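You operate a simulated robot arm through the tools that you are given. There is no shell and no other tool. Be economical: measure what you need, move in short steps, check, and stop when the job is done.

You run a simulated robot arm. Do the job below in one go: nothing can be reset, and whatever is moved stays where it is left.

TASK
Spoon yeast into the grey tub, then refill the yeast tub from the oldest pack.
Fine: one level small spoon; the pack with the first date; within 40 ml of the line; spoon and pack go back; the lid snaps shut.

The check looks at the end state, three seconds after you hand in, the way a careful person would. Anything else that was tipped, shoved, dropped, spilled or broken makes it a failure. A push-on lid holds only when it is set on centred and level and pressed home; a screw cap is set on level and turned clockwise until tight.

THE ROBOT
A 7-joint arm with a two-finger parallel gripper, fixed in place. Base frame: the origin is at the foot of the arm, x ahead of it, y to its left, z up; the work surface is at about z = 900. Lengths are in mm, angles in degrees, forces in N, time in s.
With the tool pointing down near the work surface it reaches from about 240 to 680 mm from the base axis. Its first joint turns from -66.0 to 66.0 degrees. Payload 2.4 kg.
The TCP is the grasp point between the finger pads, 30 mm short of the fingertips. In the tool frame z runs along the fingers and y along their closing line. Largest opening 94 mm; finger width 28, thickness 10; the body of the gripper, 50 by 96 mm, starts 55 mm behind the TCP.
Orientation is that of the tool frame in the base frame, as a unit quaternion [w, x, y, z]. With the fingers straight down and closing along the base's y, the tool's x points along the base's -x, its y along +y and its z along -z.

THE INTERFACE
- The arm moves only by the tool jog_arm. Its argument "targets" is text: rows parted by semicolons, each of 7 numbers parted by spaces: the turn, a rotation vector about the base's x, y, z in degrees, then the shift along the base's x, y, z in mm, then the finger opening in mm, from 0 to 94. In form: rx ry rz tx ty tz fingers; .... A call has 1 to 12 rows; each row shifts and turns the commanded pose from where the row before left it. Rows are played at 5 a second. More than 50 mm and 8.6 degrees between two rows, or a gripper value outside its range, and nothing of the call is played. Where a pose cannot be reached the arm comes as near as it can. A force on the tool above 90 N (or 10 N above the force at the start of the call, whichever is more), or a blocked arm, ends the call early, and 0.2 s more pass. Each finger travels about 153 mm/s and halts on what it meets, pressing with about 23 N; the grip force reading is that of the motor and also rises with nothing between the fingers. The clock runs only during rows and for 0.2 s after the last one: add rows that do not move to give the fingers time. The reply holds the time, the measured pose of the TCP, the force on the tool along the base axes, the opening and the grip force, in the units named above and with some noise.
- Cameras (640 x 400 px; columns grow to the right, rows downward): "scene" is fixed at [30.5, 472.5, 1463.6]; the picture's right is [-0.80, -0.60, 0.00], its down [-0.28, 0.37, -0.89] and it looks along [0.54, -0.71, -0.46] (base axes); focal length 370 px, centre (320, 200). "wrist" rides on the gripper at [76, 14, -103] in the tool frame; the picture's right is [-0.18, 0.98, 0.00], its down [-0.75, -0.14, -0.64] and it looks along [-0.63, -0.12, 0.77] (tool axes); focal length 243 px, centre (320, 200). There is no depth. A picture from a camera that has moved, and an enlarged one, comes with that camera's place and axes in the base frame and with its lens. The place of the scene camera against the robot may be out by one fixed shift of up to 18 mm in any direction.
- camera(camera): a new picture of that camera. The clock stands still meanwhile.
- close_up(camera, box): a new picture of the part [left, top, right, bottom] of that camera's present view, enlarged. The clock stands still meanwhile.
- job_done(): hands the job in; it is judged then, once.

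Work in short steps. Places have to be worked out from the pictures, the camera data and where the tool is seen: move nearer, look again, correct. Check each grasp and each placing, and mend what went wrong. You have 120 turns and 64 pictures in all, those below and enlarged ones among them. Open the gripper and draw the arm clear of the work before you hand the job in, unless the task says otherwise; then end with one line.

The tools are called after "Request:" by a JSON object that holds its "op" and its "data". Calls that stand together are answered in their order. jog_arm: Moves the arm, as the interface text tells. Its arguments: {"type":"object","properties":{"targets":{"type":"string"}},"required":["targets"]} The other tools are called the same way: camera (camera) takes a picture; close_up (camera, box) takes an enlarged picture of a part of a camera's view; job_done () hands the job in.

At the start:

```text
time_s: 0.0
tool_pos: [415.8, 98.3, 1227.8]
tcp_rot: [0.0, 0.0, 1.0, 0.0]
force: [-0.2, -0.3, 0.0]
width: 94.0
gripper_force: 0.0
```

scene: 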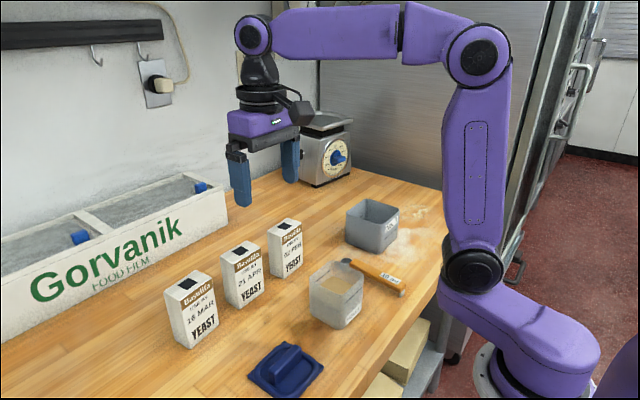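
wrist: 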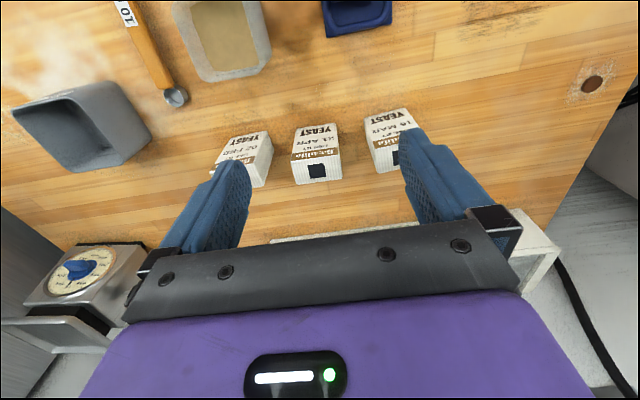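

I start by enlarging the parts of the scene: packs, tubs, spoon and lid.

Request:
{"op": "close_up", "data": {"camera": "scene", "box": [150, 200, 320, 360]}}

Request:
{"op": "close_up", "data": {"camera": "scene", "box": [290, 180, 450, 340]}}

Request:
{"op": "close_up", "data": {"camera": "wrist", "box": [0, 0, 440, 200]}}

```text
2.50 times, centred on (235, 280) of scene
camera zoom: at [30.5, 472.5, 1463.6], right [-0.8, -0.6, 0.0], down [-0.28, 0.37, -0.89], along [0.54, -0.71, -0.46], focal length 924 px, centre (532, 0)
```

zoom: 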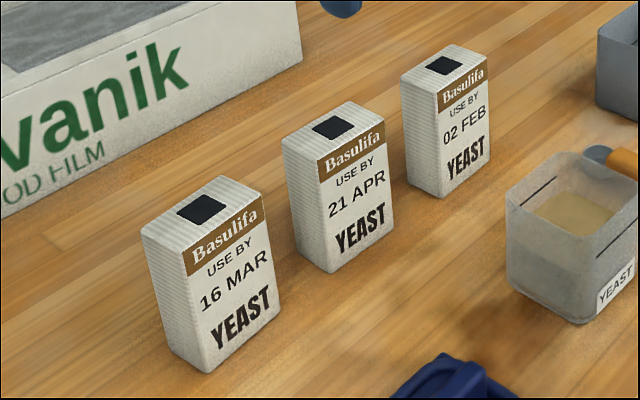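

```text
2.50 times, centred on (370, 260) of scene
camera zoom: at [30.5, 472.5, 1463.6], right [-0.8, -0.6, 0.0], down [-0.28, 0.37, -0.89], along [0.54, -0.71, -0.46], focal length 924 px, centre (195, 50)
```

zoom: 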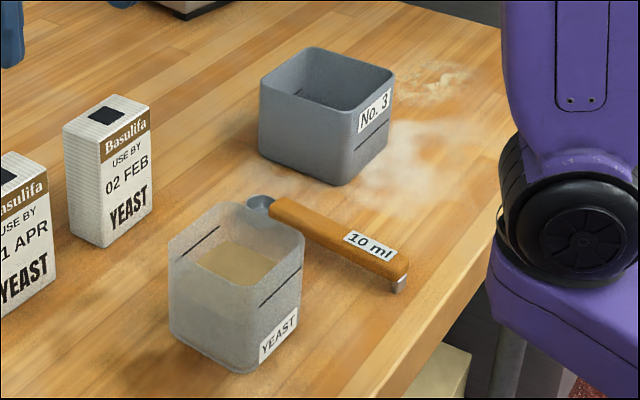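

```text
1.45 times, centred on (220, 100) of wrist
camera zoom: at [340.7, 113.3, 1329.6], right [0.18, 0.98, 0.0], down [0.75, -0.14, 0.64], along [0.63, -0.12, -0.77], focal length 353 px, centre (466, 346)
```

zoom: 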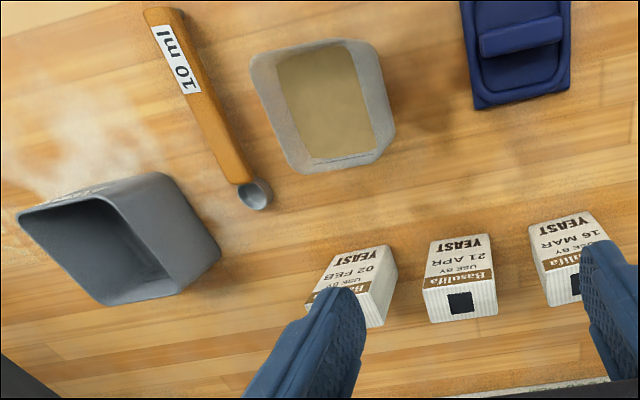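

The earliest date is 02 FEB. The spoon lies roughly along x at y≈-140. I move over it at a safe height for a closer look.

Request:
{"op": "jog_arm", "data": {"targets": "0 0 0 0 -45 -15 94; 0 0 0 0 -45 -15 94; 0 0 0 0 -45 -15 94; 0 0 0 0 -45 -15 94; 0 0 0 -20 -30 -15 94; 0 0 0 0 0 0 94"}}

Request:
{"op": "camera", "data": {"camera": "wrist"}}

```text
time_s: 1.4
tool_pos: [396.4, -113.2, 1152.5]
tcp_rot: [0.0, 0.0, 1.0, 0.0]
force: [0.1, -0.4, -0.1]
width: 94.0
gripper_force: 0.1
```

```text
58 pictures are left
camera wrist: at [321.0, -97.2, 1254.4], right [0.18, 0.98, 0.0], down [0.75, -0.14, 0.64], along [0.63, -0.12, -0.77], focal length 243 px, centre (320, 200)
```

wrist: 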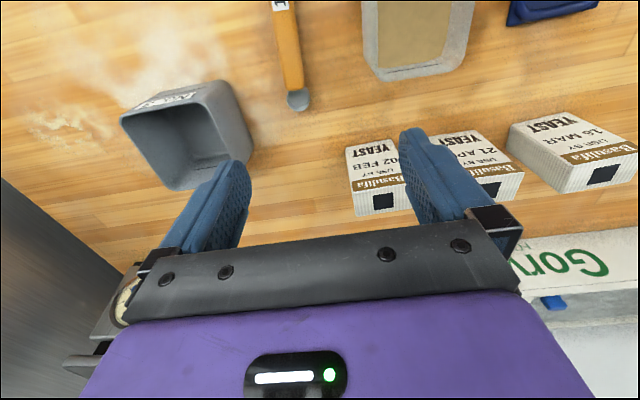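

The bowl is at about (422,-147). I back the tool toward the base to see the whole spoon and both tubs.

Request:
{"op": "jog_arm", "data": {"targets": "0 0 0 -45 10 -5 94; 0 0 0 -45 10 -5 94; 0 0 0 -25 10 -5 94; 0 0 0 0 0 0 94"}}

Request:
{"op": "camera", "data": {"camera": "wrist"}}

Request:
{"op": "close_up", "data": {"camera": "wrist", "box": [220, 0, 480, 165]}}

```text
time_s: 2.4
tool_pos: [282.7, -83.8, 1137.9]
tcp_rot: [0.0, 0.0, 1.0, 0.0]
force: [0.9, 0.0, -0.4]
width: 94.2
gripper_force: 0.1
```

```text
57 pictures are left
camera wrist: at [207.1, -67.5, 1239.3], right [0.18, 0.98, 0.0], down [0.75, -0.14, 0.64], along [0.63, -0.12, -0.77], focal length 243 px, centre (320, 200)
```

wrist: 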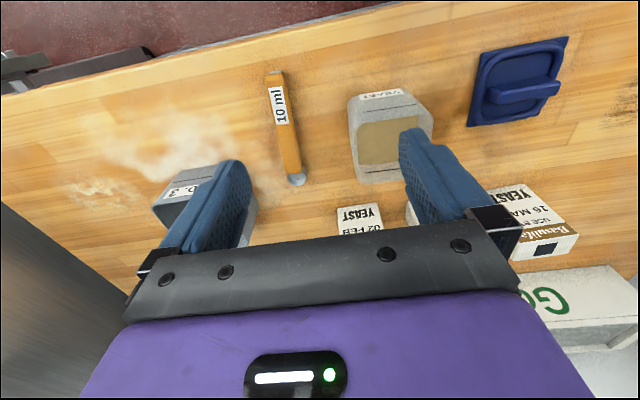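

```text
2.42 times, centred on (350, 82) of wrist
camera zoom: at [207.1, -67.5, 1239.3], right [0.18, 0.98, 0.0], down [0.75, -0.14, 0.64], along [0.63, -0.12, -0.77], focal length 588 px, centre (247, 485)
```

zoom: 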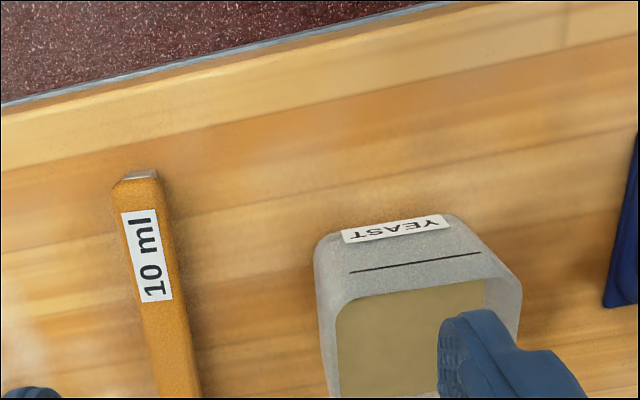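

Spoon axis runs from about (266,-133) to (428,-148); yeast tub centre near (352,-13). I move so the wrist camera sees the yeast tub up close between the fingers.

Request:
{"op": "jog_arm", "data": {"targets": "0 0 0 0 40 -10 94; 0 0 0 0 20 -25 94; 0 0 0 0 0 0 94"}}

Request:
{"op": "camera", "data": {"camera": "wrist"}}

Request:
{"op": "close_up", "data": {"camera": "wrist", "box": [220, 40, 420, 165]}}

```text
time_s: 3.2
tool_pos: [280.4, -22.2, 1102.9]
tcp_rot: [0.0, 0.0, 1.0, 0.0]
force: [0.8, 0.0, 0.1]
width: 94.1
gripper_force: 0.1
```

```text
55 pictures are left
camera wrist: at [205.4, -7.1, 1205.0], right [0.18, 0.98, 0.0], down [0.75, -0.14, 0.64], along [0.63, -0.12, -0.77], focal length 243 px, centre (320, 200)
```

wrist: 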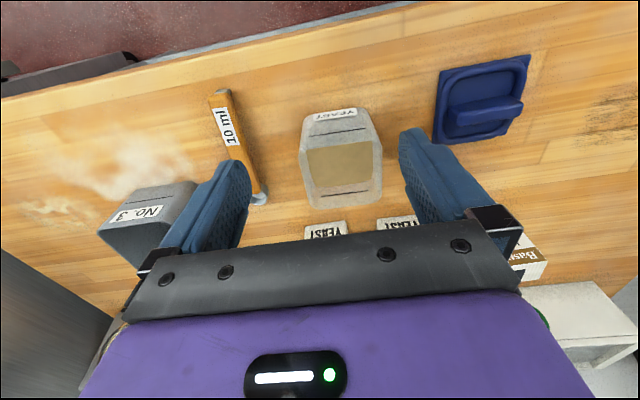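

```text
3.20 times, centred on (320, 102) of wrist
camera zoom: at [205.4, -7.1, 1205.0], right [0.18, 0.98, 0.0], down [0.75, -0.14, 0.64], along [0.63, -0.12, -0.77], focal length 776 px, centre (320, 512)
```

zoom: 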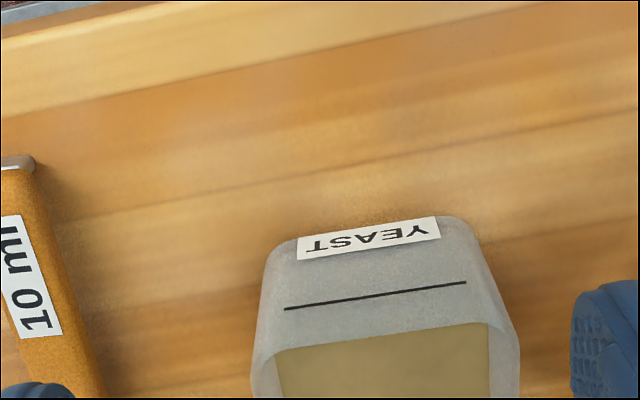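

Enlarging the tub itself to read line, rim and yeast level.

Request:
{"op": "close_up", "data": {"camera": "wrist", "box": [280, 100, 400, 215]}}

Request:
{"op": "close_up", "data": {"camera": "scene", "box": [300, 250, 380, 335]}}

```text
3.48 times, centred on (340, 158) of wrist
camera zoom: at [205.4, -7.1, 1205.0], right [0.18, 0.98, 0.0], down [0.75, -0.14, 0.64], along [0.63, -0.12, -0.77], focal length 844 px, centre (250, 348)
```

zoom: 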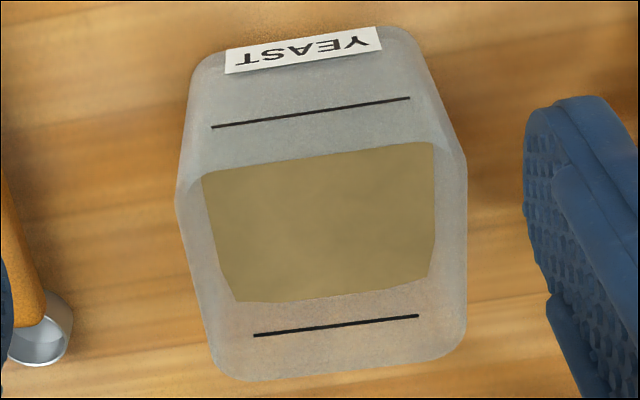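

```text
4.71 times, centred on (340, 292) of scene
camera zoom: at [30.4, 472.6, 1463.6], right [-0.8, -0.6, 0.0], down [-0.28, 0.37, -0.89], along [0.54, -0.71, -0.46], focal length 1740 px, centre (226, -235)
```

zoom: 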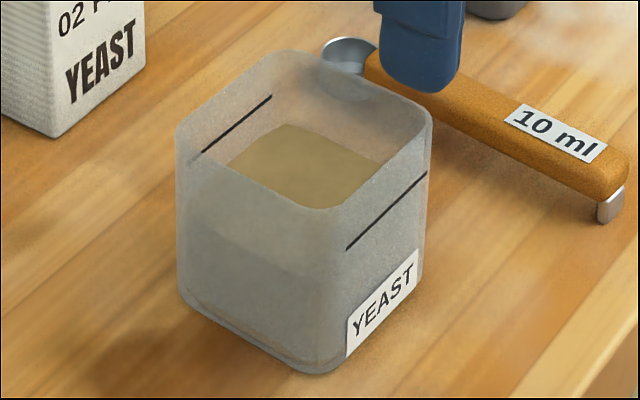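

The spoon stands on a foot at its tail with the handle about z 912–928 and the bowl mouth upward. Tub: rim ≈ z 989, line ≈ z 967, yeast about 15 mm below the line. I go above the handle near its tail, yawed to match it.

Request:
{"op": "jog_arm", "data": {"targets": "0 0 -5.4 10 -40 -15 60; 0 0 0 10 -40 -30 50; 0 0 0 10 -35 -45 50; 0 0 0 0 0 0 50; 0 0 0 0 0 0 50"}}

Request:
{"op": "camera", "data": {"camera": "wrist"}}

Request:
{"op": "close_up", "data": {"camera": "scene", "box": [320, 180, 440, 300]}}

```text
refused: row 2 steps farther than a row can; nothing moved
```

```text
51 pictures are left
camera wrist: at [205.4, -7.1, 1205.0], right [0.18, 0.98, 0.0], down [0.75, -0.14, 0.64], along [0.63, -0.12, -0.77], focal length 243 px, centre (320, 200)
```

wrist: 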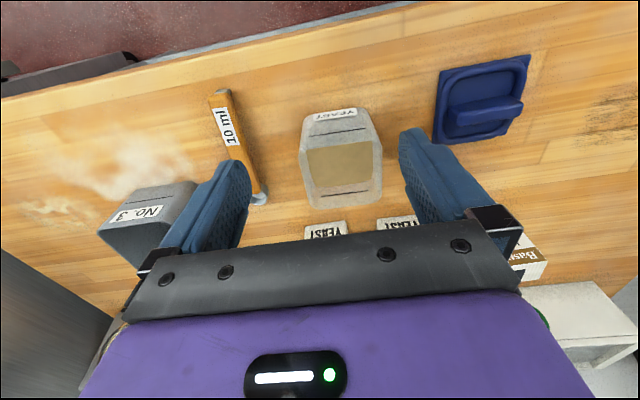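

```text
3.33 times, centred on (380, 240) of scene
camera zoom: at [30.4, 472.6, 1463.6], right [-0.8, -0.6, 0.0], down [-0.28, 0.37, -0.89], along [0.54, -0.71, -0.46], focal length 1233 px, centre (120, 67)
```

zoom: 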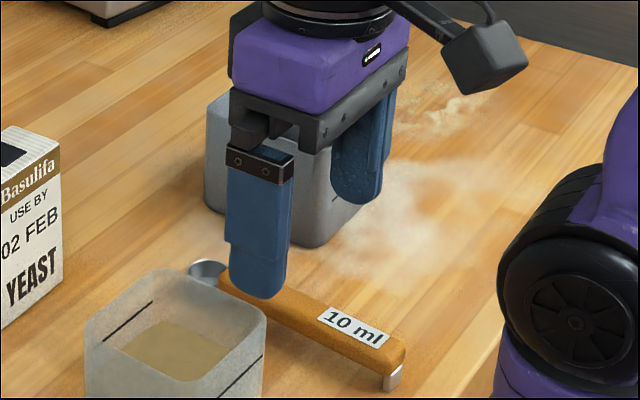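

One row was too long a step, so nothing moved; I resend in smaller steps and look only after success.

Request:
{"op": "jog_arm", "data": {"targets": "0 0 -5.4 10 -40 -15 60; 0 0 0 10 -40 -25 50; 0 0 0 11 -35 -30 50; 0 0 0 0 0 -30 50; 0 0 0 0 0 0 50; 0 0 0 0 0 0 50"}}

Request:
{"op": "camera", "data": {"camera": "wrist"}}

```text
time_s: 4.6
tool_pos: [313.7, -138.6, 1002.6]
tcp_rot: [0.0, 0.047, 0.999, 0.0]
force: [0.1, -0.6, 0.7]
width: 50.1
gripper_force: 0.0
```

```text
49 pictures are left
camera wrist: at [239.1, -116.9, 1103.6], right [0.28, 0.96, 0.0], down [0.74, -0.21, 0.64], along [0.62, -0.18, -0.77], focal length 243 px, centre (320, 200)
```

wrist: 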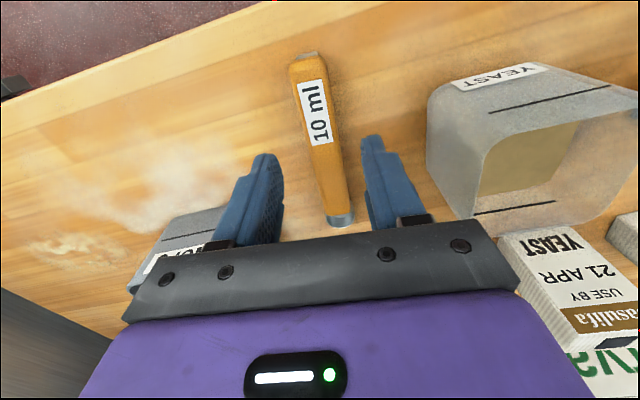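

Handle runs from (269,-134) to (399,-146); at x=314 it is at y≈-138, right under the tool. I descend to z≈936 and close.

Request:
{"op": "jog_arm", "data": {"targets": "0 0 0 0 0 -40 50; 0 0 0 0 0 -26.5 50; 0 0 0 0 0 0 50; 0 0 0 0 0 0 0; 0 0 0 0 0 0 0; 0 0 0 0 0 0 0"}}

Request:
{"op": "close_up", "data": {"camera": "scene", "box": [300, 180, 440, 320]}}

```text
time_s: 6.0
tool_pos: [312.0, -138.5, 934.3]
tcp_rot: [0.001, 0.046, 0.999, 0.001]
force: [-1.4, -1.6, 23.7]
width: 25.3
gripper_force: 23.5
```

```text
2.86 times, centred on (370, 250) of scene
camera zoom: at [30.2, 472.6, 1463.6], right [-0.8, -0.6, 0.0], down [-0.28, 0.37, -0.89], along [0.54, -0.71, -0.46], focal length 1057 px, centre (177, 57)
```

zoom: 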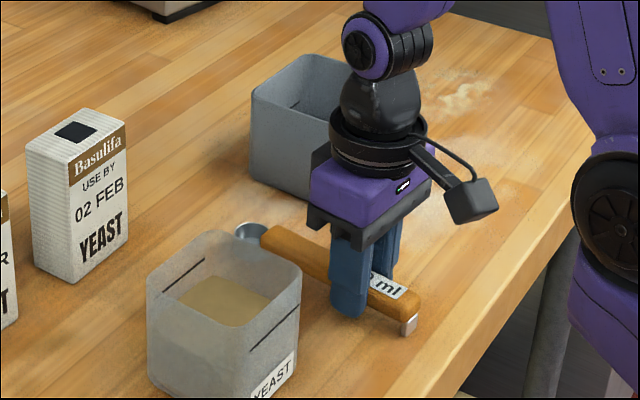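

Held on the handle at width 25 mm; the fingertips press the table a little. I lift straight up and check.

Request:
{"op": "jog_arm", "data": {"targets": "0 0 0 0 0 10 0; 0 0 0 0 0 40 0; 0 0 0 0 0 45 0; 0 0 0 0 0 25 0; 0 0 0 0 0 0 0"}}

Request:
{"op": "close_up", "data": {"camera": "scene", "box": [290, 140, 450, 300]}}

Request:
{"op": "camera", "data": {"camera": "wrist"}}

```text
time_s: 7.2
tool_pos: [314.7, -137.4, 1058.5]
tcp_rot: [-0.001, 0.046, 0.999, -0.001]
force: [1.0, 0.0, -0.8]
width: 0.0
gripper_force: 23.1
```

```text
2.50 times, centred on (370, 220) of scene
camera zoom: at [30.4, 472.6, 1463.6], right [-0.8, -0.6, 0.0], down [-0.28, 0.37, -0.89], along [0.54, -0.71, -0.46], focal length 924 px, centre (195, 150)
```

zoom: 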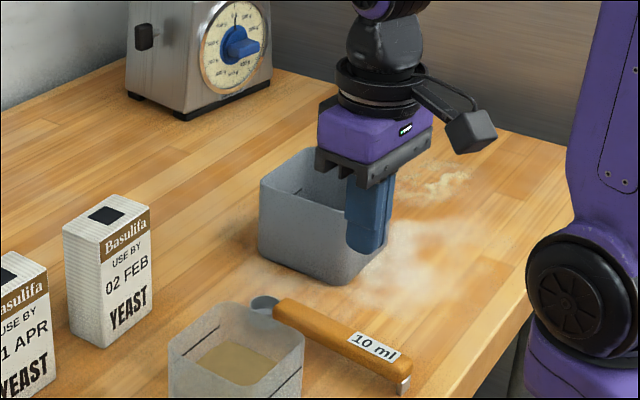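

```text
46 pictures are left
camera wrist: at [240.9, -115.1, 1159.3], right [0.28, 0.96, 0.0], down [0.74, -0.21, 0.64], along [0.62, -0.18, -0.77], focal length 243 px, centre (320, 200)
```

wrist: 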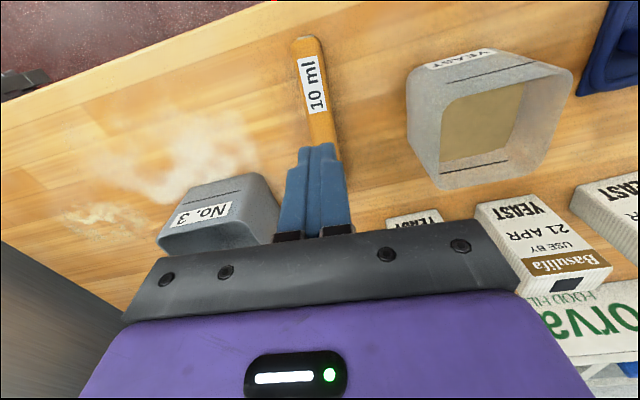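

The spoon slipped out and dropped back in place (fingers closed to 0). I go down again with open fingers, a little lower, and look at how the fingertips sit against the handle.

Request:
{"op": "jog_arm", "data": {"targets": "0 0 0 0 0 0 50; 0 0 0 0 0 0 50; 0 0 0 0 0 -45 50; 0 0 0 0 0 -45 50; 0 0 0 0 0 -28 50; 0 0 0 0 0 -4.5 50; 0 0 0 0 0 0 50; 0 0 0 0 0 0 50"}}

Request:
{"op": "camera", "data": {"camera": "wrist"}}

```text
time_s: 9.0
tool_pos: [312.6, -138.4, 935.3]
tcp_rot: [0.0, 0.047, 0.999, 0.0]
force: [0.0, 0.3, 1.0]
width: 50.0
gripper_force: 0.0
```

```text
45 pictures are left
camera wrist: at [239.7, -114.8, 1036.0], right [0.28, 0.96, 0.0], down [0.74, -0.21, 0.64], along [0.62, -0.18, -0.77], focal length 243 px, centre (320, 200)
```

wrist: 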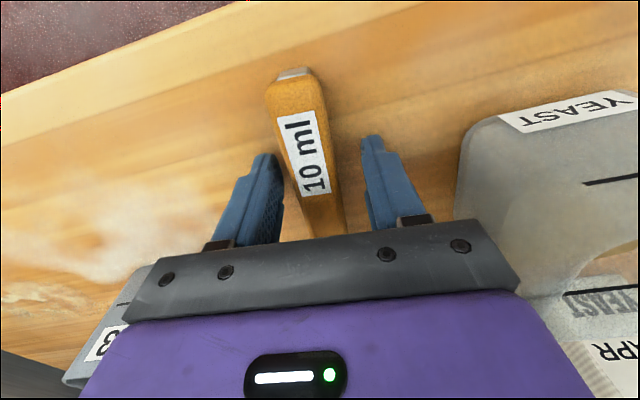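

Handle centre appears ~3 mm to the -y side of the tool. I shift, close, and lift only a few mm to see if it holds.

Request:
{"op": "jog_arm", "data": {"targets": "0 0 0 0 -3 -2 50; 0 0 0 0 0 0 50; 0 0 0 0 0 0 20; 0 0 0 0 0 0 20; 0 0 0 0 0 0 10; 0 0 0 0 0 0 10; 0 0 0 0 0 0 10"}}

Request:
{"op": "camera", "data": {"camera": "wrist"}}

```text
time_s: 10.6
tool_pos: [312.8, -140.1, 933.1]
tcp_rot: [0.0, 0.047, 0.999, 0.001]
force: [0.1, -1.0, -1.0]
width: 30.1
gripper_force: 22.9
```

```text
44 pictures are left
camera wrist: at [239.3, -117.8, 1033.8], right [0.28, 0.96, 0.0], down [0.74, -0.21, 0.64], along [0.62, -0.18, -0.77], focal length 243 px, centre (320, 200)
```

wrist: 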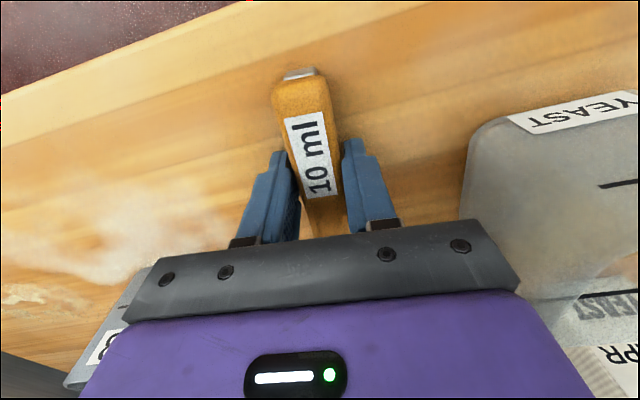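

Now 30.1 mm with no upward push: a fuller grip. I lift slowly.

Request:
{"op": "jog_arm", "data": {"targets": "0 0 0 0 0 3 0; 0 0 0 0 0 8 0; 0 0 0 0 0 15 0; 0 0 0 0 0 0 0"}}

Request:
{"op": "close_up", "data": {"camera": "scene", "box": [310, 180, 450, 310]}}

```text
time_s: 11.6
tool_pos: [312.4, -139.8, 958.6]
tcp_rot: [0.0, 0.046, 0.999, 0.0]
force: [-0.1, -0.1, -0.8]
width: 30.0
gripper_force: 23.1
```

```text
3.08 times, centred on (380, 245) of scene
camera zoom: at [30.5, 472.5, 1463.6], right [-0.8, -0.6, 0.0], down [-0.28, 0.37, -0.89], along [0.54, -0.71, -0.46], focal length 1138 px, centre (135, 62)
```

zoom: 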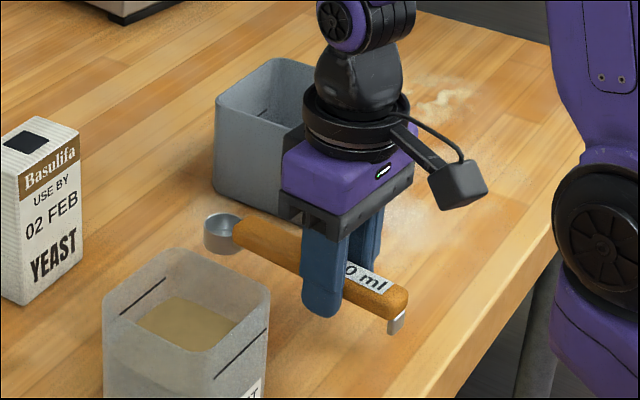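

Spoon is held level. I raise it, then pitch it bowl-down 55° while moving above the yeast tub (bowl about 40 mm over the rim).

Request:
{"op": "jog_arm", "data": {"targets": "0 0 0 0 0 45 0; 0 0 0 0 0 45 0; 0 0 2.4 0 0 45 0; 0.41 7.85 0 -0.8 19.1 5.5 0; 0.41 7.85 0 -0.8 19.1 5.5 0; 0.41 7.85 0 -0.8 19.1 5.5 0; 0.41 7.85 0 -0.8 19.1 5.5 0; 0.41 7.85 0 -0.8 19.1 5.5 0; 0.41 7.85 0 -0.8 19.1 5.5 0; 0.41 7.85 0 -0.8 19.1 5.5 0; 0 0 0 0 0 0 0; 0 0 0 0 0 0 0"}}

Request:
{"op": "camera", "data": {"camera": "wrist"}}

Request:
{"op": "close_up", "data": {"camera": "scene", "box": [260, 140, 460, 330]}}

```text
time_s: 14.2
tool_pos: [307.5, -5.4, 1132.8]
tcp_rot: [-0.462, 0.023, 0.886, 0.012]
force: [0.3, -0.4, -1.6]
width: 29.9
gripper_force: 23.5
```

```text
42 pictures are left
camera wrist: at [349.1, 7.7, 1253.1], right [0.16, 0.98, -0.15], down [0.95, -0.19, -0.25], along [-0.27, -0.1, -0.96], focal length 243 px, centre (320, 200)
```

wrist: 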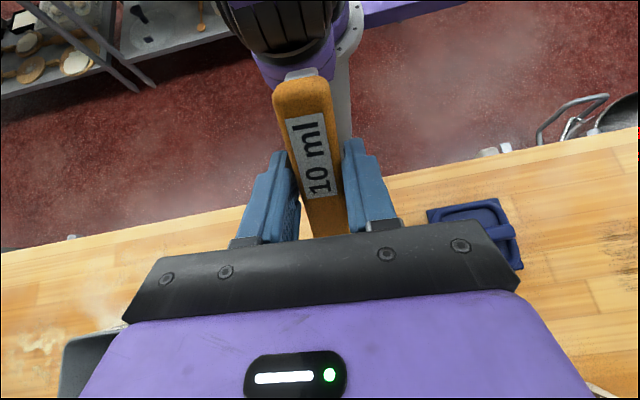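

```text
2.11 times, centred on (360, 235) of scene
camera zoom: at [30.5, 472.6, 1463.6], right [-0.8, -0.6, 0.0], down [-0.28, 0.37, -0.89], along [0.54, -0.71, -0.46], focal length 779 px, centre (236, 126)
```

zoom: 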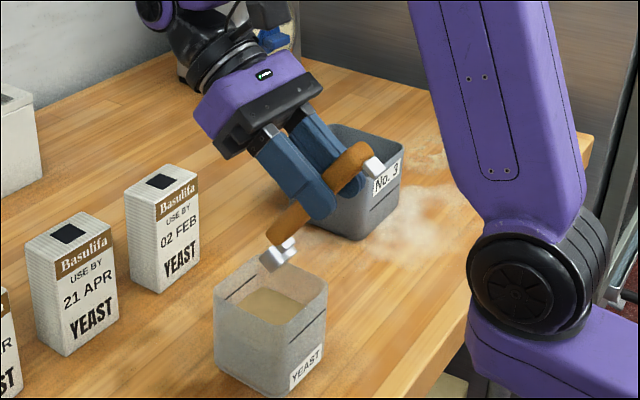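

The bowl hangs over the tub as planned. I lower it to just above the yeast surface, then check.

Request:
{"op": "jog_arm", "data": {"targets": "0 0 0 4 0 -35 0; 0 0 0 1 0 -20 0; 0 0 0 0 0 -15 0; 0 0 0 0 0 0 0"}}

Request:
{"op": "close_up", "data": {"camera": "scene", "box": [290, 200, 400, 320]}}

```text
time_s: 15.2
tool_pos: [312.4, -6.2, 1060.2]
tcp_rot: [-0.461, 0.023, 0.887, 0.012]
force: [0.1, 0.6, -1.2]
width: 30.0
gripper_force: 22.7
```

```text
3.33 times, centred on (345, 260) of scene
camera zoom: at [30.5, 472.5, 1463.6], right [-0.8, -0.6, 0.0], down [-0.28, 0.37, -0.89], along [0.54, -0.71, -0.46], focal length 1233 px, centre (237, 0)
```

zoom: 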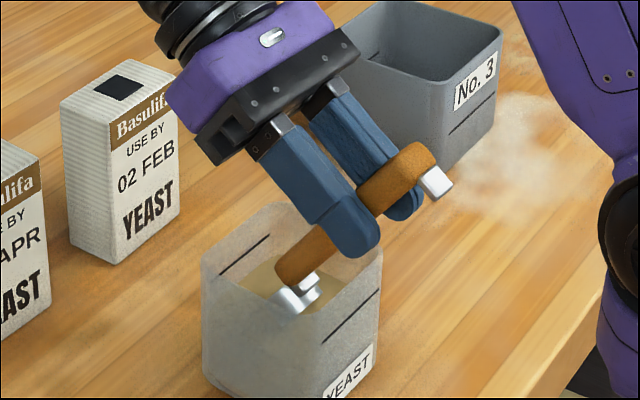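

No contact yet. I dig in: down and forward through the yeast.

Request:
{"op": "jog_arm", "data": {"targets": "0 0 0 3 2 -8 0; 0 0 0 3 1 -7 0; 0 0 0 3 0 -5 0; 0 0 0 3 0 0 0; 0 0 0 0 0 0 0"}}

Request:
{"op": "close_up", "data": {"camera": "scene", "box": [290, 200, 400, 320]}}

```text
time_s: 16.4
tool_pos: [324.4, -4.7, 1039.7]
tcp_rot: [-0.462, 0.023, 0.887, 0.012]
force: [-0.8, 1.4, -1.3]
width: 30.0
gripper_force: 23.1
```

```text
3.33 times, centred on (345, 260) of scene
camera zoom: at [30.5, 472.5, 1463.6], right [-0.8, -0.6, 0.0], down [-0.28, 0.37, -0.89], along [0.54, -0.71, -0.46], focal length 1233 px, centre (237, 0)
```

zoom: 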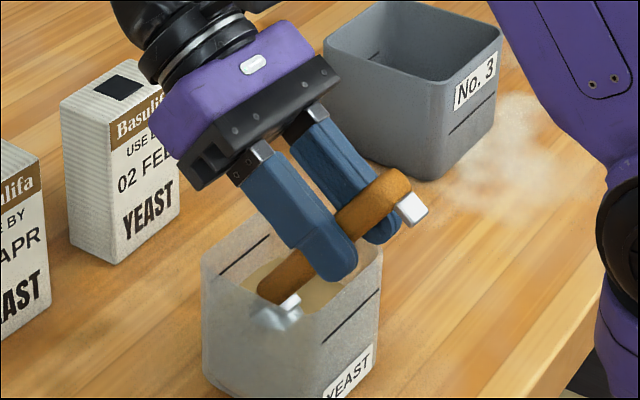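

Cup is under the surface. I push slightly deeper, then rotate the cup upward while rising, keeping the handle clear of the near rim.

Request:
{"op": "jog_arm", "data": {"targets": "0 0 0 1 0 -4 0; 0 0 0 0 0 0 0; -0.196 -3.745 0 -10 0.5 2 0; -0.196 -3.745 0 -10 0.5 2 0; -0.196 -3.745 0 -10 0.5 2 0; -0.196 -3.745 0 -9 0.5 3 0; 0 0 0 0 0 5 0; 0 0 0 0 0 0 0"}}

Request:
{"op": "close_up", "data": {"camera": "scene", "box": [290, 200, 400, 320]}}

```text
time_s: 18.2
tool_pos: [284.5, -0.9, 1051.8]
tcp_rot: [-0.342, 0.025, 0.939, 0.009]
force: [0.3, 0.1, -0.9]
width: 30.2
gripper_force: 23.4
```

```text
3.33 times, centred on (345, 260) of scene
camera zoom: at [30.5, 472.5, 1463.6], right [-0.8, -0.6, 0.0], down [-0.28, 0.37, -0.89], along [0.54, -0.71, -0.46], focal length 1233 px, centre (237, 0)
```

zoom: 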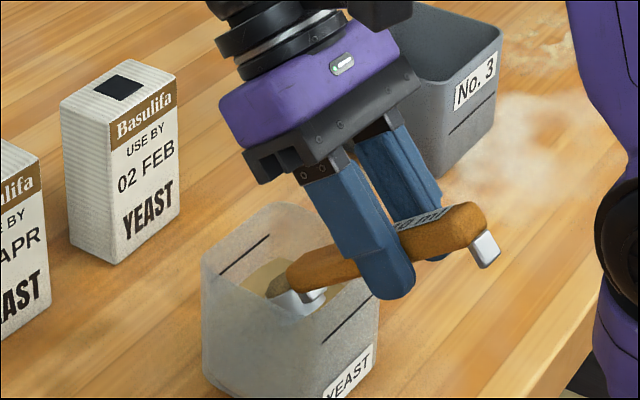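

A heap is in the cup. I continue levelling the spoon while it rises to above the rim.

Request:
{"op": "jog_arm", "data": {"targets": "-0.2 -4 0 -5 0.3 -1 0; -0.2 -4 0 -5 0.3 -1 0; -0.2 -4 0 -5 0.3 -1 0; -0.2 -4 0 -5 0.3 -1 0; -0.2 -4 0 -4 0.3 -1 0; -0.2 -4 0 -1 0 -1 0; -0.2 -4 0 -1 0 0 0; -0.2 -4 0 -1 0 0 0; -0.2 -4 0 -1 0 0 0; -0.2 -4 0 0 0 0 0; 0 0 0 0 0 0 0"}}

Request:
{"op": "close_up", "data": {"camera": "scene", "box": [290, 200, 400, 320]}}

```text
time_s: 20.6
tool_pos: [264.7, -2.3, 1045.5]
tcp_rot: [-0.025, 0.026, 0.999, -0.002]
force: [-0.2, 0.3, -1.0]
width: 30.1
gripper_force: 23.1
out of reach, approached as far as the arm can: row 7, 8
```

```text
3.33 times, centred on (345, 260) of scene
camera zoom: at [30.5, 472.5, 1463.6], right [-0.8, -0.6, 0.0], down [-0.28, 0.37, -0.89], along [0.54, -0.71, -0.46], focal length 1233 px, centre (237, 0)
```

zoom: 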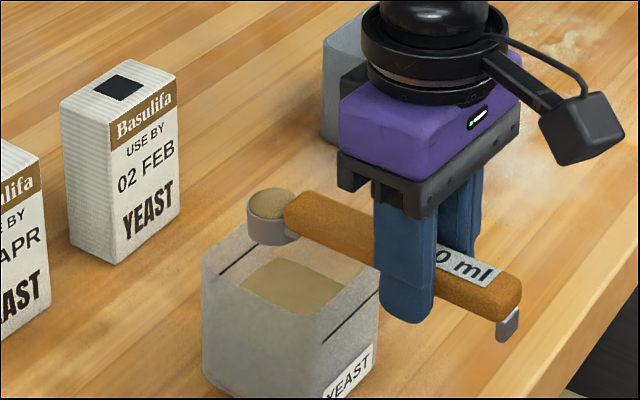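

A heaped spoonful. I zoom in on the cup to judge the heap before trimming it.

Request:
{"op": "close_up", "data": {"camera": "scene", "box": [325, 255, 355, 275]}}

```text
16.00 times, centred on (340, 265) of scene
camera zoom: at [30.5, 472.5, 1463.6], right [-0.8, -0.6, 0.0], down [-0.28, 0.37, -0.89], along [0.54, -0.71, -0.46], focal length 5917 px, centre (0, -840)
```

zoom: 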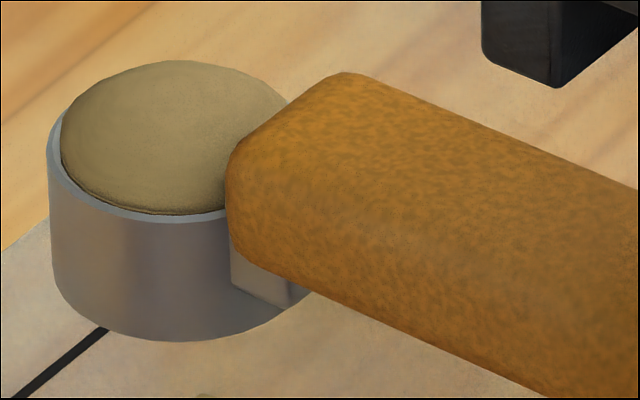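

The cup holds a rounded dome of roughly 2–3 ml above the brim. Above the tub I tilt it bowl-down to 45° so the excess can slide back in, and look.

Request:
{"op": "jog_arm", "data": {"targets": "0.37 7 0 3 0 12 0; 0.37 7 0 3 0 12 0; 0.37 7 0 3 0 12 0; 0.37 7 0 3 0 12 0; 0.37 7 0 3 0 12 0; 0.37 7 0 3 0 12 0; 0 0 0 0 0 0 0; 0 0 0 0 0 0 0"}}

Request:
{"op": "close_up", "data": {"camera": "scene", "box": [310, 220, 370, 290]}}

```text
time_s: 22.4
tool_pos: [282.5, -2.1, 1115.7]
tcp_rot: [-0.384, 0.023, 0.923, 0.007]
force: [-0.2, -0.2, -0.5]
width: 29.9
gripper_force: 23.0
```

```text
5.71 times, centred on (340, 255) of scene
camera zoom: at [30.5, 472.6, 1463.6], right [-0.8, -0.6, 0.0], down [-0.28, 0.37, -0.89], along [0.54, -0.71, -0.46], focal length 2113 px, centre (206, -114)
```

zoom: 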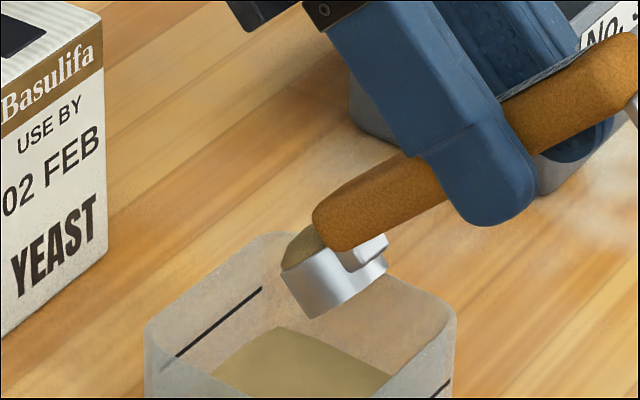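

The dome still holds at 45°. I tilt further to about 55° and look again.

Request:
{"op": "jog_arm", "data": {"targets": "0.26 5 0 2 0 6 0; 0.26 5 0 2 0 6 0; 0 0 0 0 0 0 0; 0 0 0 0 0 0 0"}}

Request:
{"op": "close_up", "data": {"camera": "scene", "box": [310, 220, 370, 290]}}

```text
time_s: 23.4
tool_pos: [287.1, -2.0, 1129.0]
tcp_rot: [-0.462, 0.022, 0.886, 0.01]
force: [-0.6, -0.5, -0.1]
width: 29.9
gripper_force: 22.9
```

```text
5.71 times, centred on (340, 255) of scene
camera zoom: at [30.5, 472.6, 1463.6], right [-0.8, -0.6, 0.0], down [-0.28, 0.37, -0.89], along [0.54, -0.71, -0.46], focal length 2113 px, centre (206, -114)
```

zoom: 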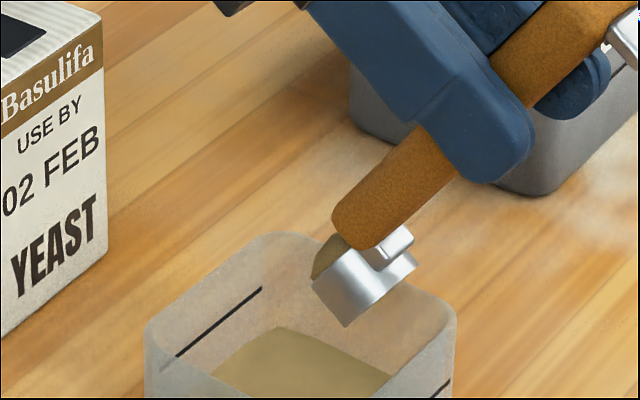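

Still some dome beyond the lip, perhaps flatter. I go to ~62° then return level to measure it properly.

Request:
{"op": "jog_arm", "data": {"targets": "0.18 3.5 0 2 0 4 0; 0.18 3.5 0 2 0 4 0; 0 0 0 0 0 0 0; 0 0 0 0 0 0 0; 0 0 0 0 0 0 0"}}

Request:
{"op": "close_up", "data": {"camera": "scene", "box": [310, 220, 370, 290]}}

```text
time_s: 24.6
tool_pos: [291.3, -2.7, 1136.9]
tcp_rot: [-0.516, 0.022, 0.856, 0.012]
force: [-0.8, 0.6, -1.4]
width: 29.7
gripper_force: 22.8
```

```text
5.71 times, centred on (340, 255) of scene
camera zoom: at [30.5, 472.5, 1463.6], right [-0.8, -0.6, 0.0], down [-0.28, 0.37, -0.89], along [0.54, -0.71, -0.46], focal length 2113 px, centre (206, -114)
```

zoom: 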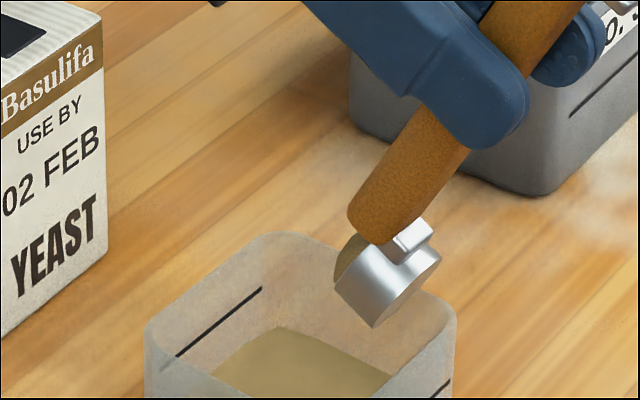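

Even at 62° the dome stays, so tilting alone does not level it. I go back to ~45° and shake the spoon sideways quickly above the tub.

Request:
{"op": "jog_arm", "data": {"targets": "-0.44 -8.4 0 -3 0 -5 0; -0.44 -8.4 0 -4 0 -8 0; 0 0 0 0 12 0 0; 0 0 0 0 -24 0 0; 0 0 0 0 24 0 0; 0 0 0 0 -24 0 0; 0 0 0 0 24 0 0; 0 0 0 0 -24 0 0; 0 0 0 0 12 10 0; 0 0 0 0 0 -10 0; 0 0 0 0 0 0 0"}}

Request:
{"op": "close_up", "data": {"camera": "scene", "box": [310, 220, 370, 290]}}

```text
time_s: 27.0
tool_pos: [284.0, -1.7, 1125.2]
tcp_rot: [-0.385, 0.024, 0.923, 0.008]
force: [0.2, 0.1, -1.4]
width: 29.9
gripper_force: 23.2
```

```text
5.71 times, centred on (340, 255) of scene
camera zoom: at [30.5, 472.6, 1463.6], right [-0.8, -0.6, 0.0], down [-0.28, 0.37, -0.89], along [0.54, -0.71, -0.46], focal length 2113 px, centre (206, -114)
```

zoom: 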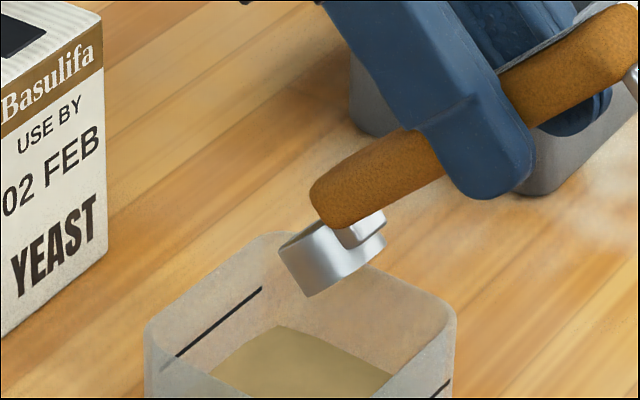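

The shake removed the dome. I bring the spoon level and check how full it is.

Request:
{"op": "jog_arm", "data": {"targets": "-0.37 -7 0 -1 0 0 0; -0.37 -7 0 -1 0 0 0; -0.37 -7 0 -1 0 0 0; -0.37 -7 0 -1 0 0 0; -0.37 -7 0 0 0 0 0; -0.37 -7 0 0 0 0 0; -0.1 -2 0 0 0 0 0; 0 0 0 0 0 0 0"}}

Request:
{"op": "close_up", "data": {"camera": "scene", "box": [310, 205, 370, 245]}}

```text
time_s: 28.8
tool_pos: [279.2, -2.5, 1123.7]
tcp_rot: [-0.011, 0.026, 1.0, -0.004]
force: [0.2, 0.0, -1.2]
width: 29.8
gripper_force: 23.2
```

```text
10.00 times, centred on (340, 225) of scene
camera zoom: at [30.5, 472.5, 1463.6], right [-0.8, -0.6, 0.0], down [-0.28, 0.37, -0.89], along [0.54, -0.71, -0.46], focal length 3698 px, centre (120, -50)
```

zoom: 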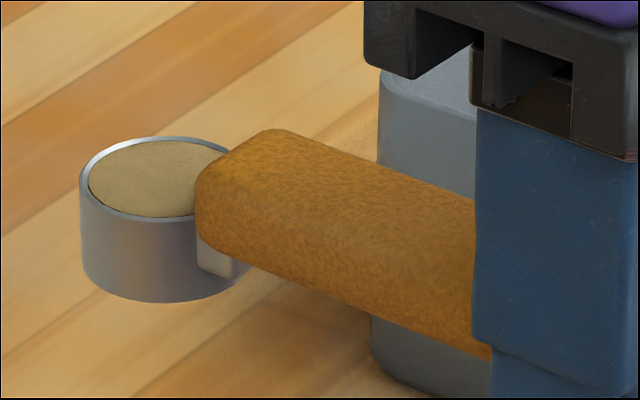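

A clean level spoonful. The grey tub's rim centre is at about (430,-290), which agrees in both cameras. I carry the spoon there level, with gentle ramps.

Request:
{"op": "jog_arm", "data": {"targets": "0 0 0 1 -5 0 0; 0 0 0 1 -10 0 0; 0 0 0 2 -15 0 0; 0 0 0 2 -18 0 0; 0 0 0 3 -20 0 0; 0 0 0 3 -20 0 0; 0 0 0 3 -20 0 0; 0 0 0 3 -20 0 0; 0 0 0 3 -20 0 0; 0 0 0 3 -18 0 0; 0 0 0 3 -15 0 0; 0 0 0 2 -12 0 0"}}

Request:
{"op": "jog_arm", "data": {"targets": "0 0 0 2 -14 0 0; 0 0 0 2 -16 0 0; 0 0 0 2 -16 0 0; 0 0 0 2 -16 0 0; 0 0 0 1 -13 0 0; 0 0 0 1 -9 0 0; 0 0 0 0 -5 0 0; 0 0 0 0 0 0 0; 0 0 0 0 0 0 0"}}

Request:
{"op": "close_up", "data": {"camera": "scene", "box": [310, 130, 430, 255]}}

```text
time_s: 31.4
tool_pos: [308.9, -195.5, 1124.0]
tcp_rot: [-0.011, 0.027, 1.0, -0.003]
force: [-0.7, 0.5, -1.5]
width: 29.9
gripper_force: 23.3
```

```text
time_s: 33.4
tool_pos: [318.3, -284.2, 1122.8]
tcp_rot: [-0.01, 0.026, 1.0, -0.002]
force: [-0.3, -0.3, -0.5]
width: 30.2
gripper_force: 23.0
```

```text
3.20 times, centred on (370, 192) of scene
camera zoom: at [30.5, 472.5, 1463.6], right [-0.8, -0.6, 0.0], down [-0.28, 0.37, -0.89], along [0.54, -0.71, -0.46], focal length 1183 px, centre (160, 224)
```

zoom: 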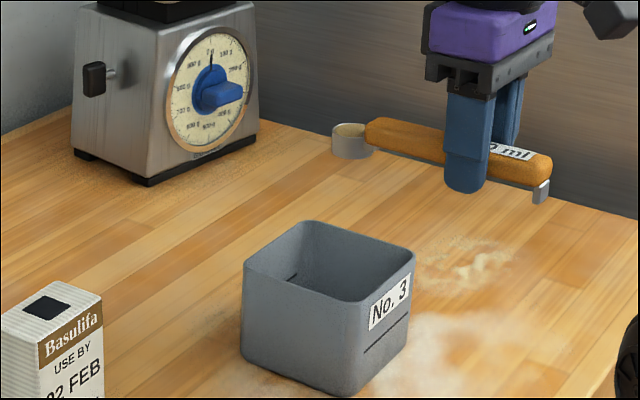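

The cup sits about 9 mm short of centre; I correct that while starting to pitch the bowl down to 60° over the grey tub.

Request:
{"op": "jog_arm", "data": {"targets": "0 0 0 6 5 -5 0; 0.39 7.49 0 4 0 2 0; 0.39 7.49 0 5 0 2 0; 0.39 7.49 0 6.5 0 1 0; 0.39 7.49 0 8 0 1 0; 0.39 7.49 0 9.5 0 0 0; 0.39 7.49 0 10.5 0 0 0; 0.39 7.49 0 12 0 0 0; 0.39 7.49 0 12.5 0 -4 0; 0 0 0 0 0 -10 0; 0 0 0 0 0 0 0"}}

Request:
{"op": "close_up", "data": {"camera": "scene", "box": [310, 130, 430, 255]}}

```text
time_s: 35.8
tool_pos: [369.6, -279.2, 1115.4]
tcp_rot: [-0.451, 0.022, 0.892, 0.009]
force: [-0.1, -0.1, -1.8]
width: 30.0
gripper_force: 23.0
out of reach, approached as far as the arm can: row 8, 9
```

```text
3.20 times, centred on (370, 192) of scene
camera zoom: at [30.5, 472.5, 1463.6], right [-0.8, -0.6, 0.0], down [-0.28, 0.37, -0.89], along [0.54, -0.71, -0.46], focal length 1183 px, centre (160, 224)
```

zoom: 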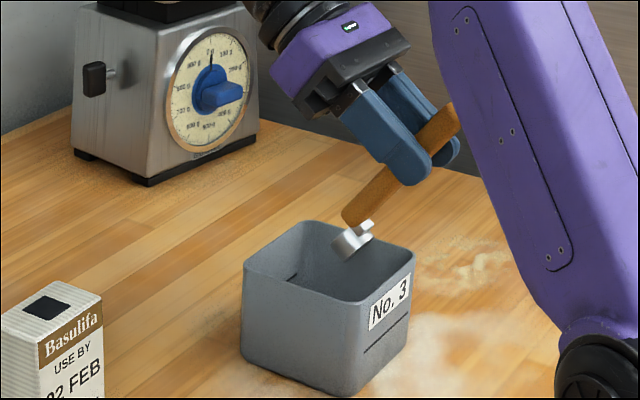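

The arm runs out of reach pitching outward here (θ≈54°). I tilt back to ~20°, then swing the spoon's yaw around the cup so that the wrist ends up over the bench side.

Request:
{"op": "jog_arm", "data": {"targets": "-0.35 -6.7 0 -7 0 -1 0; -0.35 -6.7 0 -7 0 0 0; -0.35 -6.7 0 -7 0 0 0; -0.35 -6.7 0 -6 0 0 0; -0.35 -6.7 0 -6 0 0 0; 0 0 0 0 0 0 0; 0 0 0 0 0 0 0"}}

```text
time_s: 37.4
tool_pos: [337.5, -277.8, 1114.1]
tcp_rot: [-0.176, 0.026, 0.984, 0.002]
force: [-0.4, 1.3, -1.6]
width: 29.9
gripper_force: 23.0
```

Now yawing by +80° around the cup in 8° rows, cup staying above the tub centre.

Request:
{"op": "jog_arm", "data": {"targets": "0 0 8 -0.7 -12.5 0 0; 0 0 8 1.1 -13 0 0; 0 0 8 2.9 -12.6 0 0; 0 0 8 4.7 -12.2 0 0; 0 0 8 6.2 -11.4 0 0; 0 0 8 7.8 -10.4 0 0; 0 0 8 9.2 -9.2 0 0; 0 0 8 10.4 -7.8 0 0; 0 0 8 11.4 -6.3 0 0; 0 0 8 12.2 -4.7 0 0; 0 0 0 0 0 0 0; 0 0 0 0 0 0 0"}}

Request:
{"op": "close_up", "data": {"camera": "scene", "box": [310, 130, 430, 255]}}

```text
time_s: 40.0
tool_pos: [401.9, -379.1, 1114.4]
tcp_rot: [-0.134, -0.614, 0.77, -0.111]
force: [0.5, 0.1, -1.3]
width: 30.0
gripper_force: 23.0
```

```text
3.20 times, centred on (370, 192) of scene
camera zoom: at [30.5, 472.5, 1463.6], right [-0.8, -0.6, 0.0], down [-0.28, 0.37, -0.89], along [0.54, -0.71, -0.46], focal length 1183 px, centre (160, 224)
```

zoom: 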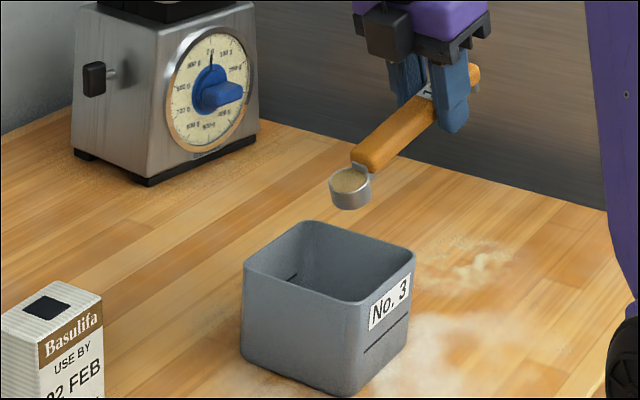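

The level spoonful is intact above the tub. Now I pitch the bowl down along the new heading, to 62° first.

Request:
{"op": "jog_arm", "data": {"targets": "-6.82 1.58 0 3.5 7 1 0; -6.82 1.58 0 4 8.5 1 0; -6.82 1.58 0 4 9.5 1 0; -6.82 1.58 0 4 10.5 1 0; -6.82 1.58 0 4 11 1 0; -6.82 1.58 0 4 11.8 1 0; 0 0 0 0 0 0 0; 0 0 0 0 0 0 0"}}

Request:
{"op": "close_up", "data": {"camera": "scene", "box": [310, 130, 430, 255]}}

```text
time_s: 41.8
tool_pos: [424.4, -320.9, 1119.2]
tcp_rot: [-0.403, -0.534, 0.669, -0.323]
force: [-0.9, 0.4, -1.7]
width: 30.0
gripper_force: 23.4
```

```text
3.20 times, centred on (370, 192) of scene
camera zoom: at [30.5, 472.5, 1463.6], right [-0.8, -0.6, 0.0], down [-0.28, 0.37, -0.89], along [0.54, -0.71, -0.46], focal length 1183 px, centre (160, 224)
```

zoom: 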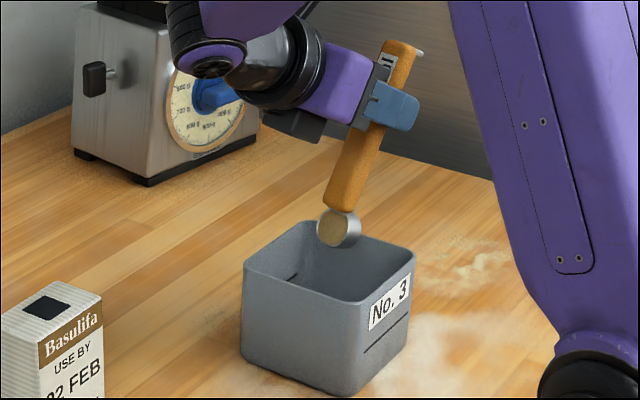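

Cup is over the tub opening. I continue past 90° to about 104°, lowering slightly, to empty it.

Request:
{"op": "jog_arm", "data": {"targets": "-6.82 1.58 0 2.8 12.1 -4 0; -6.82 1.58 0 2.9 12.4 -4 0; -6.82 1.58 0 2.9 12.6 -4 0; -6.82 1.58 0 2.9 12.5 -4 0; -6.82 1.58 0 2.8 12.3 -4 0; -6.82 1.58 0 2.7 11.9 -2 0; 0 0 0 0 0 0 0; 0 0 0 0 0 0 0; 0 0 0 0 0 0 0"}}

Request:
{"op": "close_up", "data": {"camera": "scene", "box": [310, 130, 430, 255]}}

```text
time_s: 43.8
tool_pos: [442.4, -246.9, 1097.5]
tcp_rot: [0.617, 0.384, -0.479, 0.492]
force: [0.7, -0.2, -1.4]
width: 30.1
gripper_force: 22.7
```

```text
3.20 times, centred on (370, 192) of scene
camera zoom: at [30.5, 472.5, 1463.6], right [-0.8, -0.6, 0.0], down [-0.28, 0.37, -0.89], along [0.54, -0.71, -0.46], focal length 1183 px, centre (160, 224)
```

zoom: 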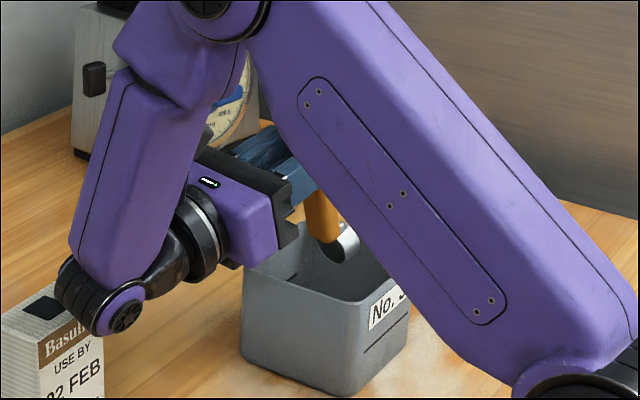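

The cup is pointing down inside the tub mouth; the wrist is near the 02 FEB pack but free. A small shake, then I reverse the pitch to look at the cup.

Request:
{"op": "jog_arm", "data": {"targets": "0 0 0 -6 0 0 0; 0 0 0 6 0 0 0; 0 0 0 -6 0 0 0; 0 0 0 6 0 0 0; 0 0 0 0 0 0 0; 6.82 -1.58 0 -2.7 -11.9 2 0; 6.82 -1.58 0 -2.8 -12.3 4 0; 6.82 -1.58 0 -2.9 -12.5 4 0; 6.82 -1.58 0 -2.9 -12.6 4 0; 6.82 -1.58 0 -2.9 -12.4 4 0; 6.82 -1.58 0 -2.8 -12.1 4 0; 0 0 0 0 0 0 0"}}

Request:
{"op": "close_up", "data": {"camera": "scene", "box": [300, 150, 420, 255]}}

```text
time_s: 46.4
tool_pos: [424.9, -319.8, 1119.9]
tcp_rot: [-0.402, -0.535, 0.67, -0.323]
force: [0.2, 0.1, -2.3]
width: 29.9
gripper_force: 22.9
```

```text
3.81 times, centred on (360, 202) of scene
camera zoom: at [30.5, 472.5, 1463.6], right [-0.8, -0.6, 0.0], down [-0.28, 0.37, -0.89], along [0.54, -0.71, -0.46], focal length 1409 px, centre (168, 190)
```

zoom: 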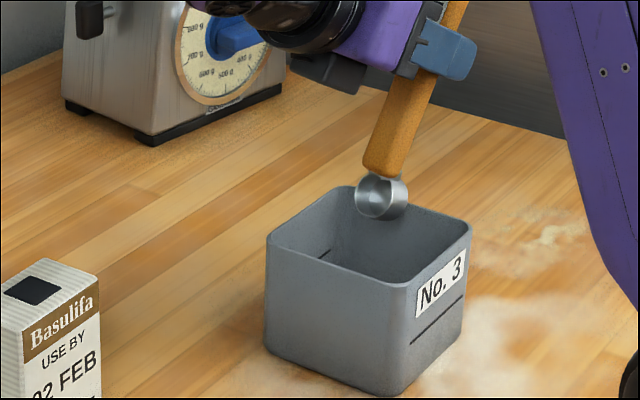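

The cup is empty. I level the spoon and swing it back above its resting place.

Request:
{"op": "jog_arm", "data": {"targets": "7.55 -1.74 0 -3 -8 1 0; 7.55 -1.74 0 -3 -8 1 0; 7.55 -1.74 0 -3 -8 1 0; 7.55 -1.74 0 -3 -8 0 0; 7.55 -1.74 0 -3 -8 0 0; 7.55 -1.74 0 -2 -7 0 0; 7.55 -1.74 0 -2 -6 0 0; 7.55 -1.74 0 -2 -5 0 0; 0 0 0 0 0 0 0"}}

Request:
{"op": "jog_arm", "data": {"targets": "0 0 -8.24 -9 25 0 0; 0 0 -8.24 -9 25 0 0; 0 0 -8.24 -9 24 0 0; 0 0 -8.24 -9 24 0 0; 0 0 -8.24 -9 24 0 0; 0 0 -8.24 -9 24 0 0; 0 0 -8.24 -9 24 0 0; 0 0 -8.24 -9 24 0 0; 0 0 -8.24 -9 22 0 0; 0 0 -8.24 -9 22 0 0; 0 0 0 0 0 0 0; 0 0 0 0 0 0 0"}}

```text
time_s: 48.4
tool_pos: [403.4, -378.9, 1123.0]
tcp_rot: [0.001, -0.623, 0.782, -0.002]
force: [0.0, -0.4, -2.2]
width: 29.5
gripper_force: 23.4
```

```text
time_s: 51.0
tool_pos: [314.8, -141.9, 1122.7]
tcp_rot: [-0.001, 0.047, 0.999, -0.003]
force: [-0.6, -0.5, -0.6]
width: 29.5
gripper_force: 23.2
```

Orientation is back to the pick-up one. I descend to just above the resting height and look.

Request:
{"op": "jog_arm", "data": {"targets": "0 0 0 -2 1.8 -45 0; 0 0 0 0 0 -45 0; 0 0 0 0 0 -45 0; 0 0 0 0 0 -35 0; 0 0 0 0 0 -10 0; 0 0 0 0 0 0 0"}}

Request:
{"op": "close_up", "data": {"camera": "scene", "box": [310, 180, 450, 310]}}

```text
time_s: 52.4
tool_pos: [311.1, -140.0, 943.3]
tcp_rot: [-0.003, 0.047, 0.999, -0.003]
force: [-1.0, 0.2, -1.6]
width: 29.4
gripper_force: 22.8
```

```text
3.08 times, centred on (380, 245) of scene
camera zoom: at [30.5, 472.5, 1463.6], right [-0.8, -0.6, 0.0], down [-0.28, 0.37, -0.89], along [0.54, -0.71, -0.46], focal length 1138 px, centre (135, 62)
```

zoom: 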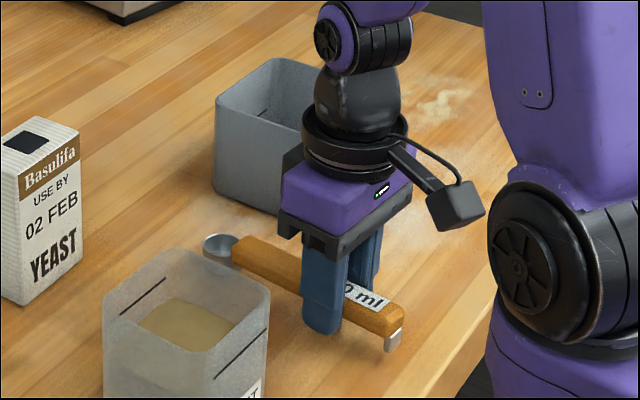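

Looks level and aligned. I lower the last 10 mm and release.

Request:
{"op": "jog_arm", "data": {"targets": "0 0 0 0 0 -5 0; 0 0 0 0 0 -4 0; 0 0 0 0 0 0 0"}}

```text
time_s: 53.2
tool_pos: [311.9, -138.8, 935.2]
tcp_rot: [-0.001, 0.047, 0.999, -0.003]
force: [-2.5, -0.3, 8.0]
width: 29.1
gripper_force: 22.8
```

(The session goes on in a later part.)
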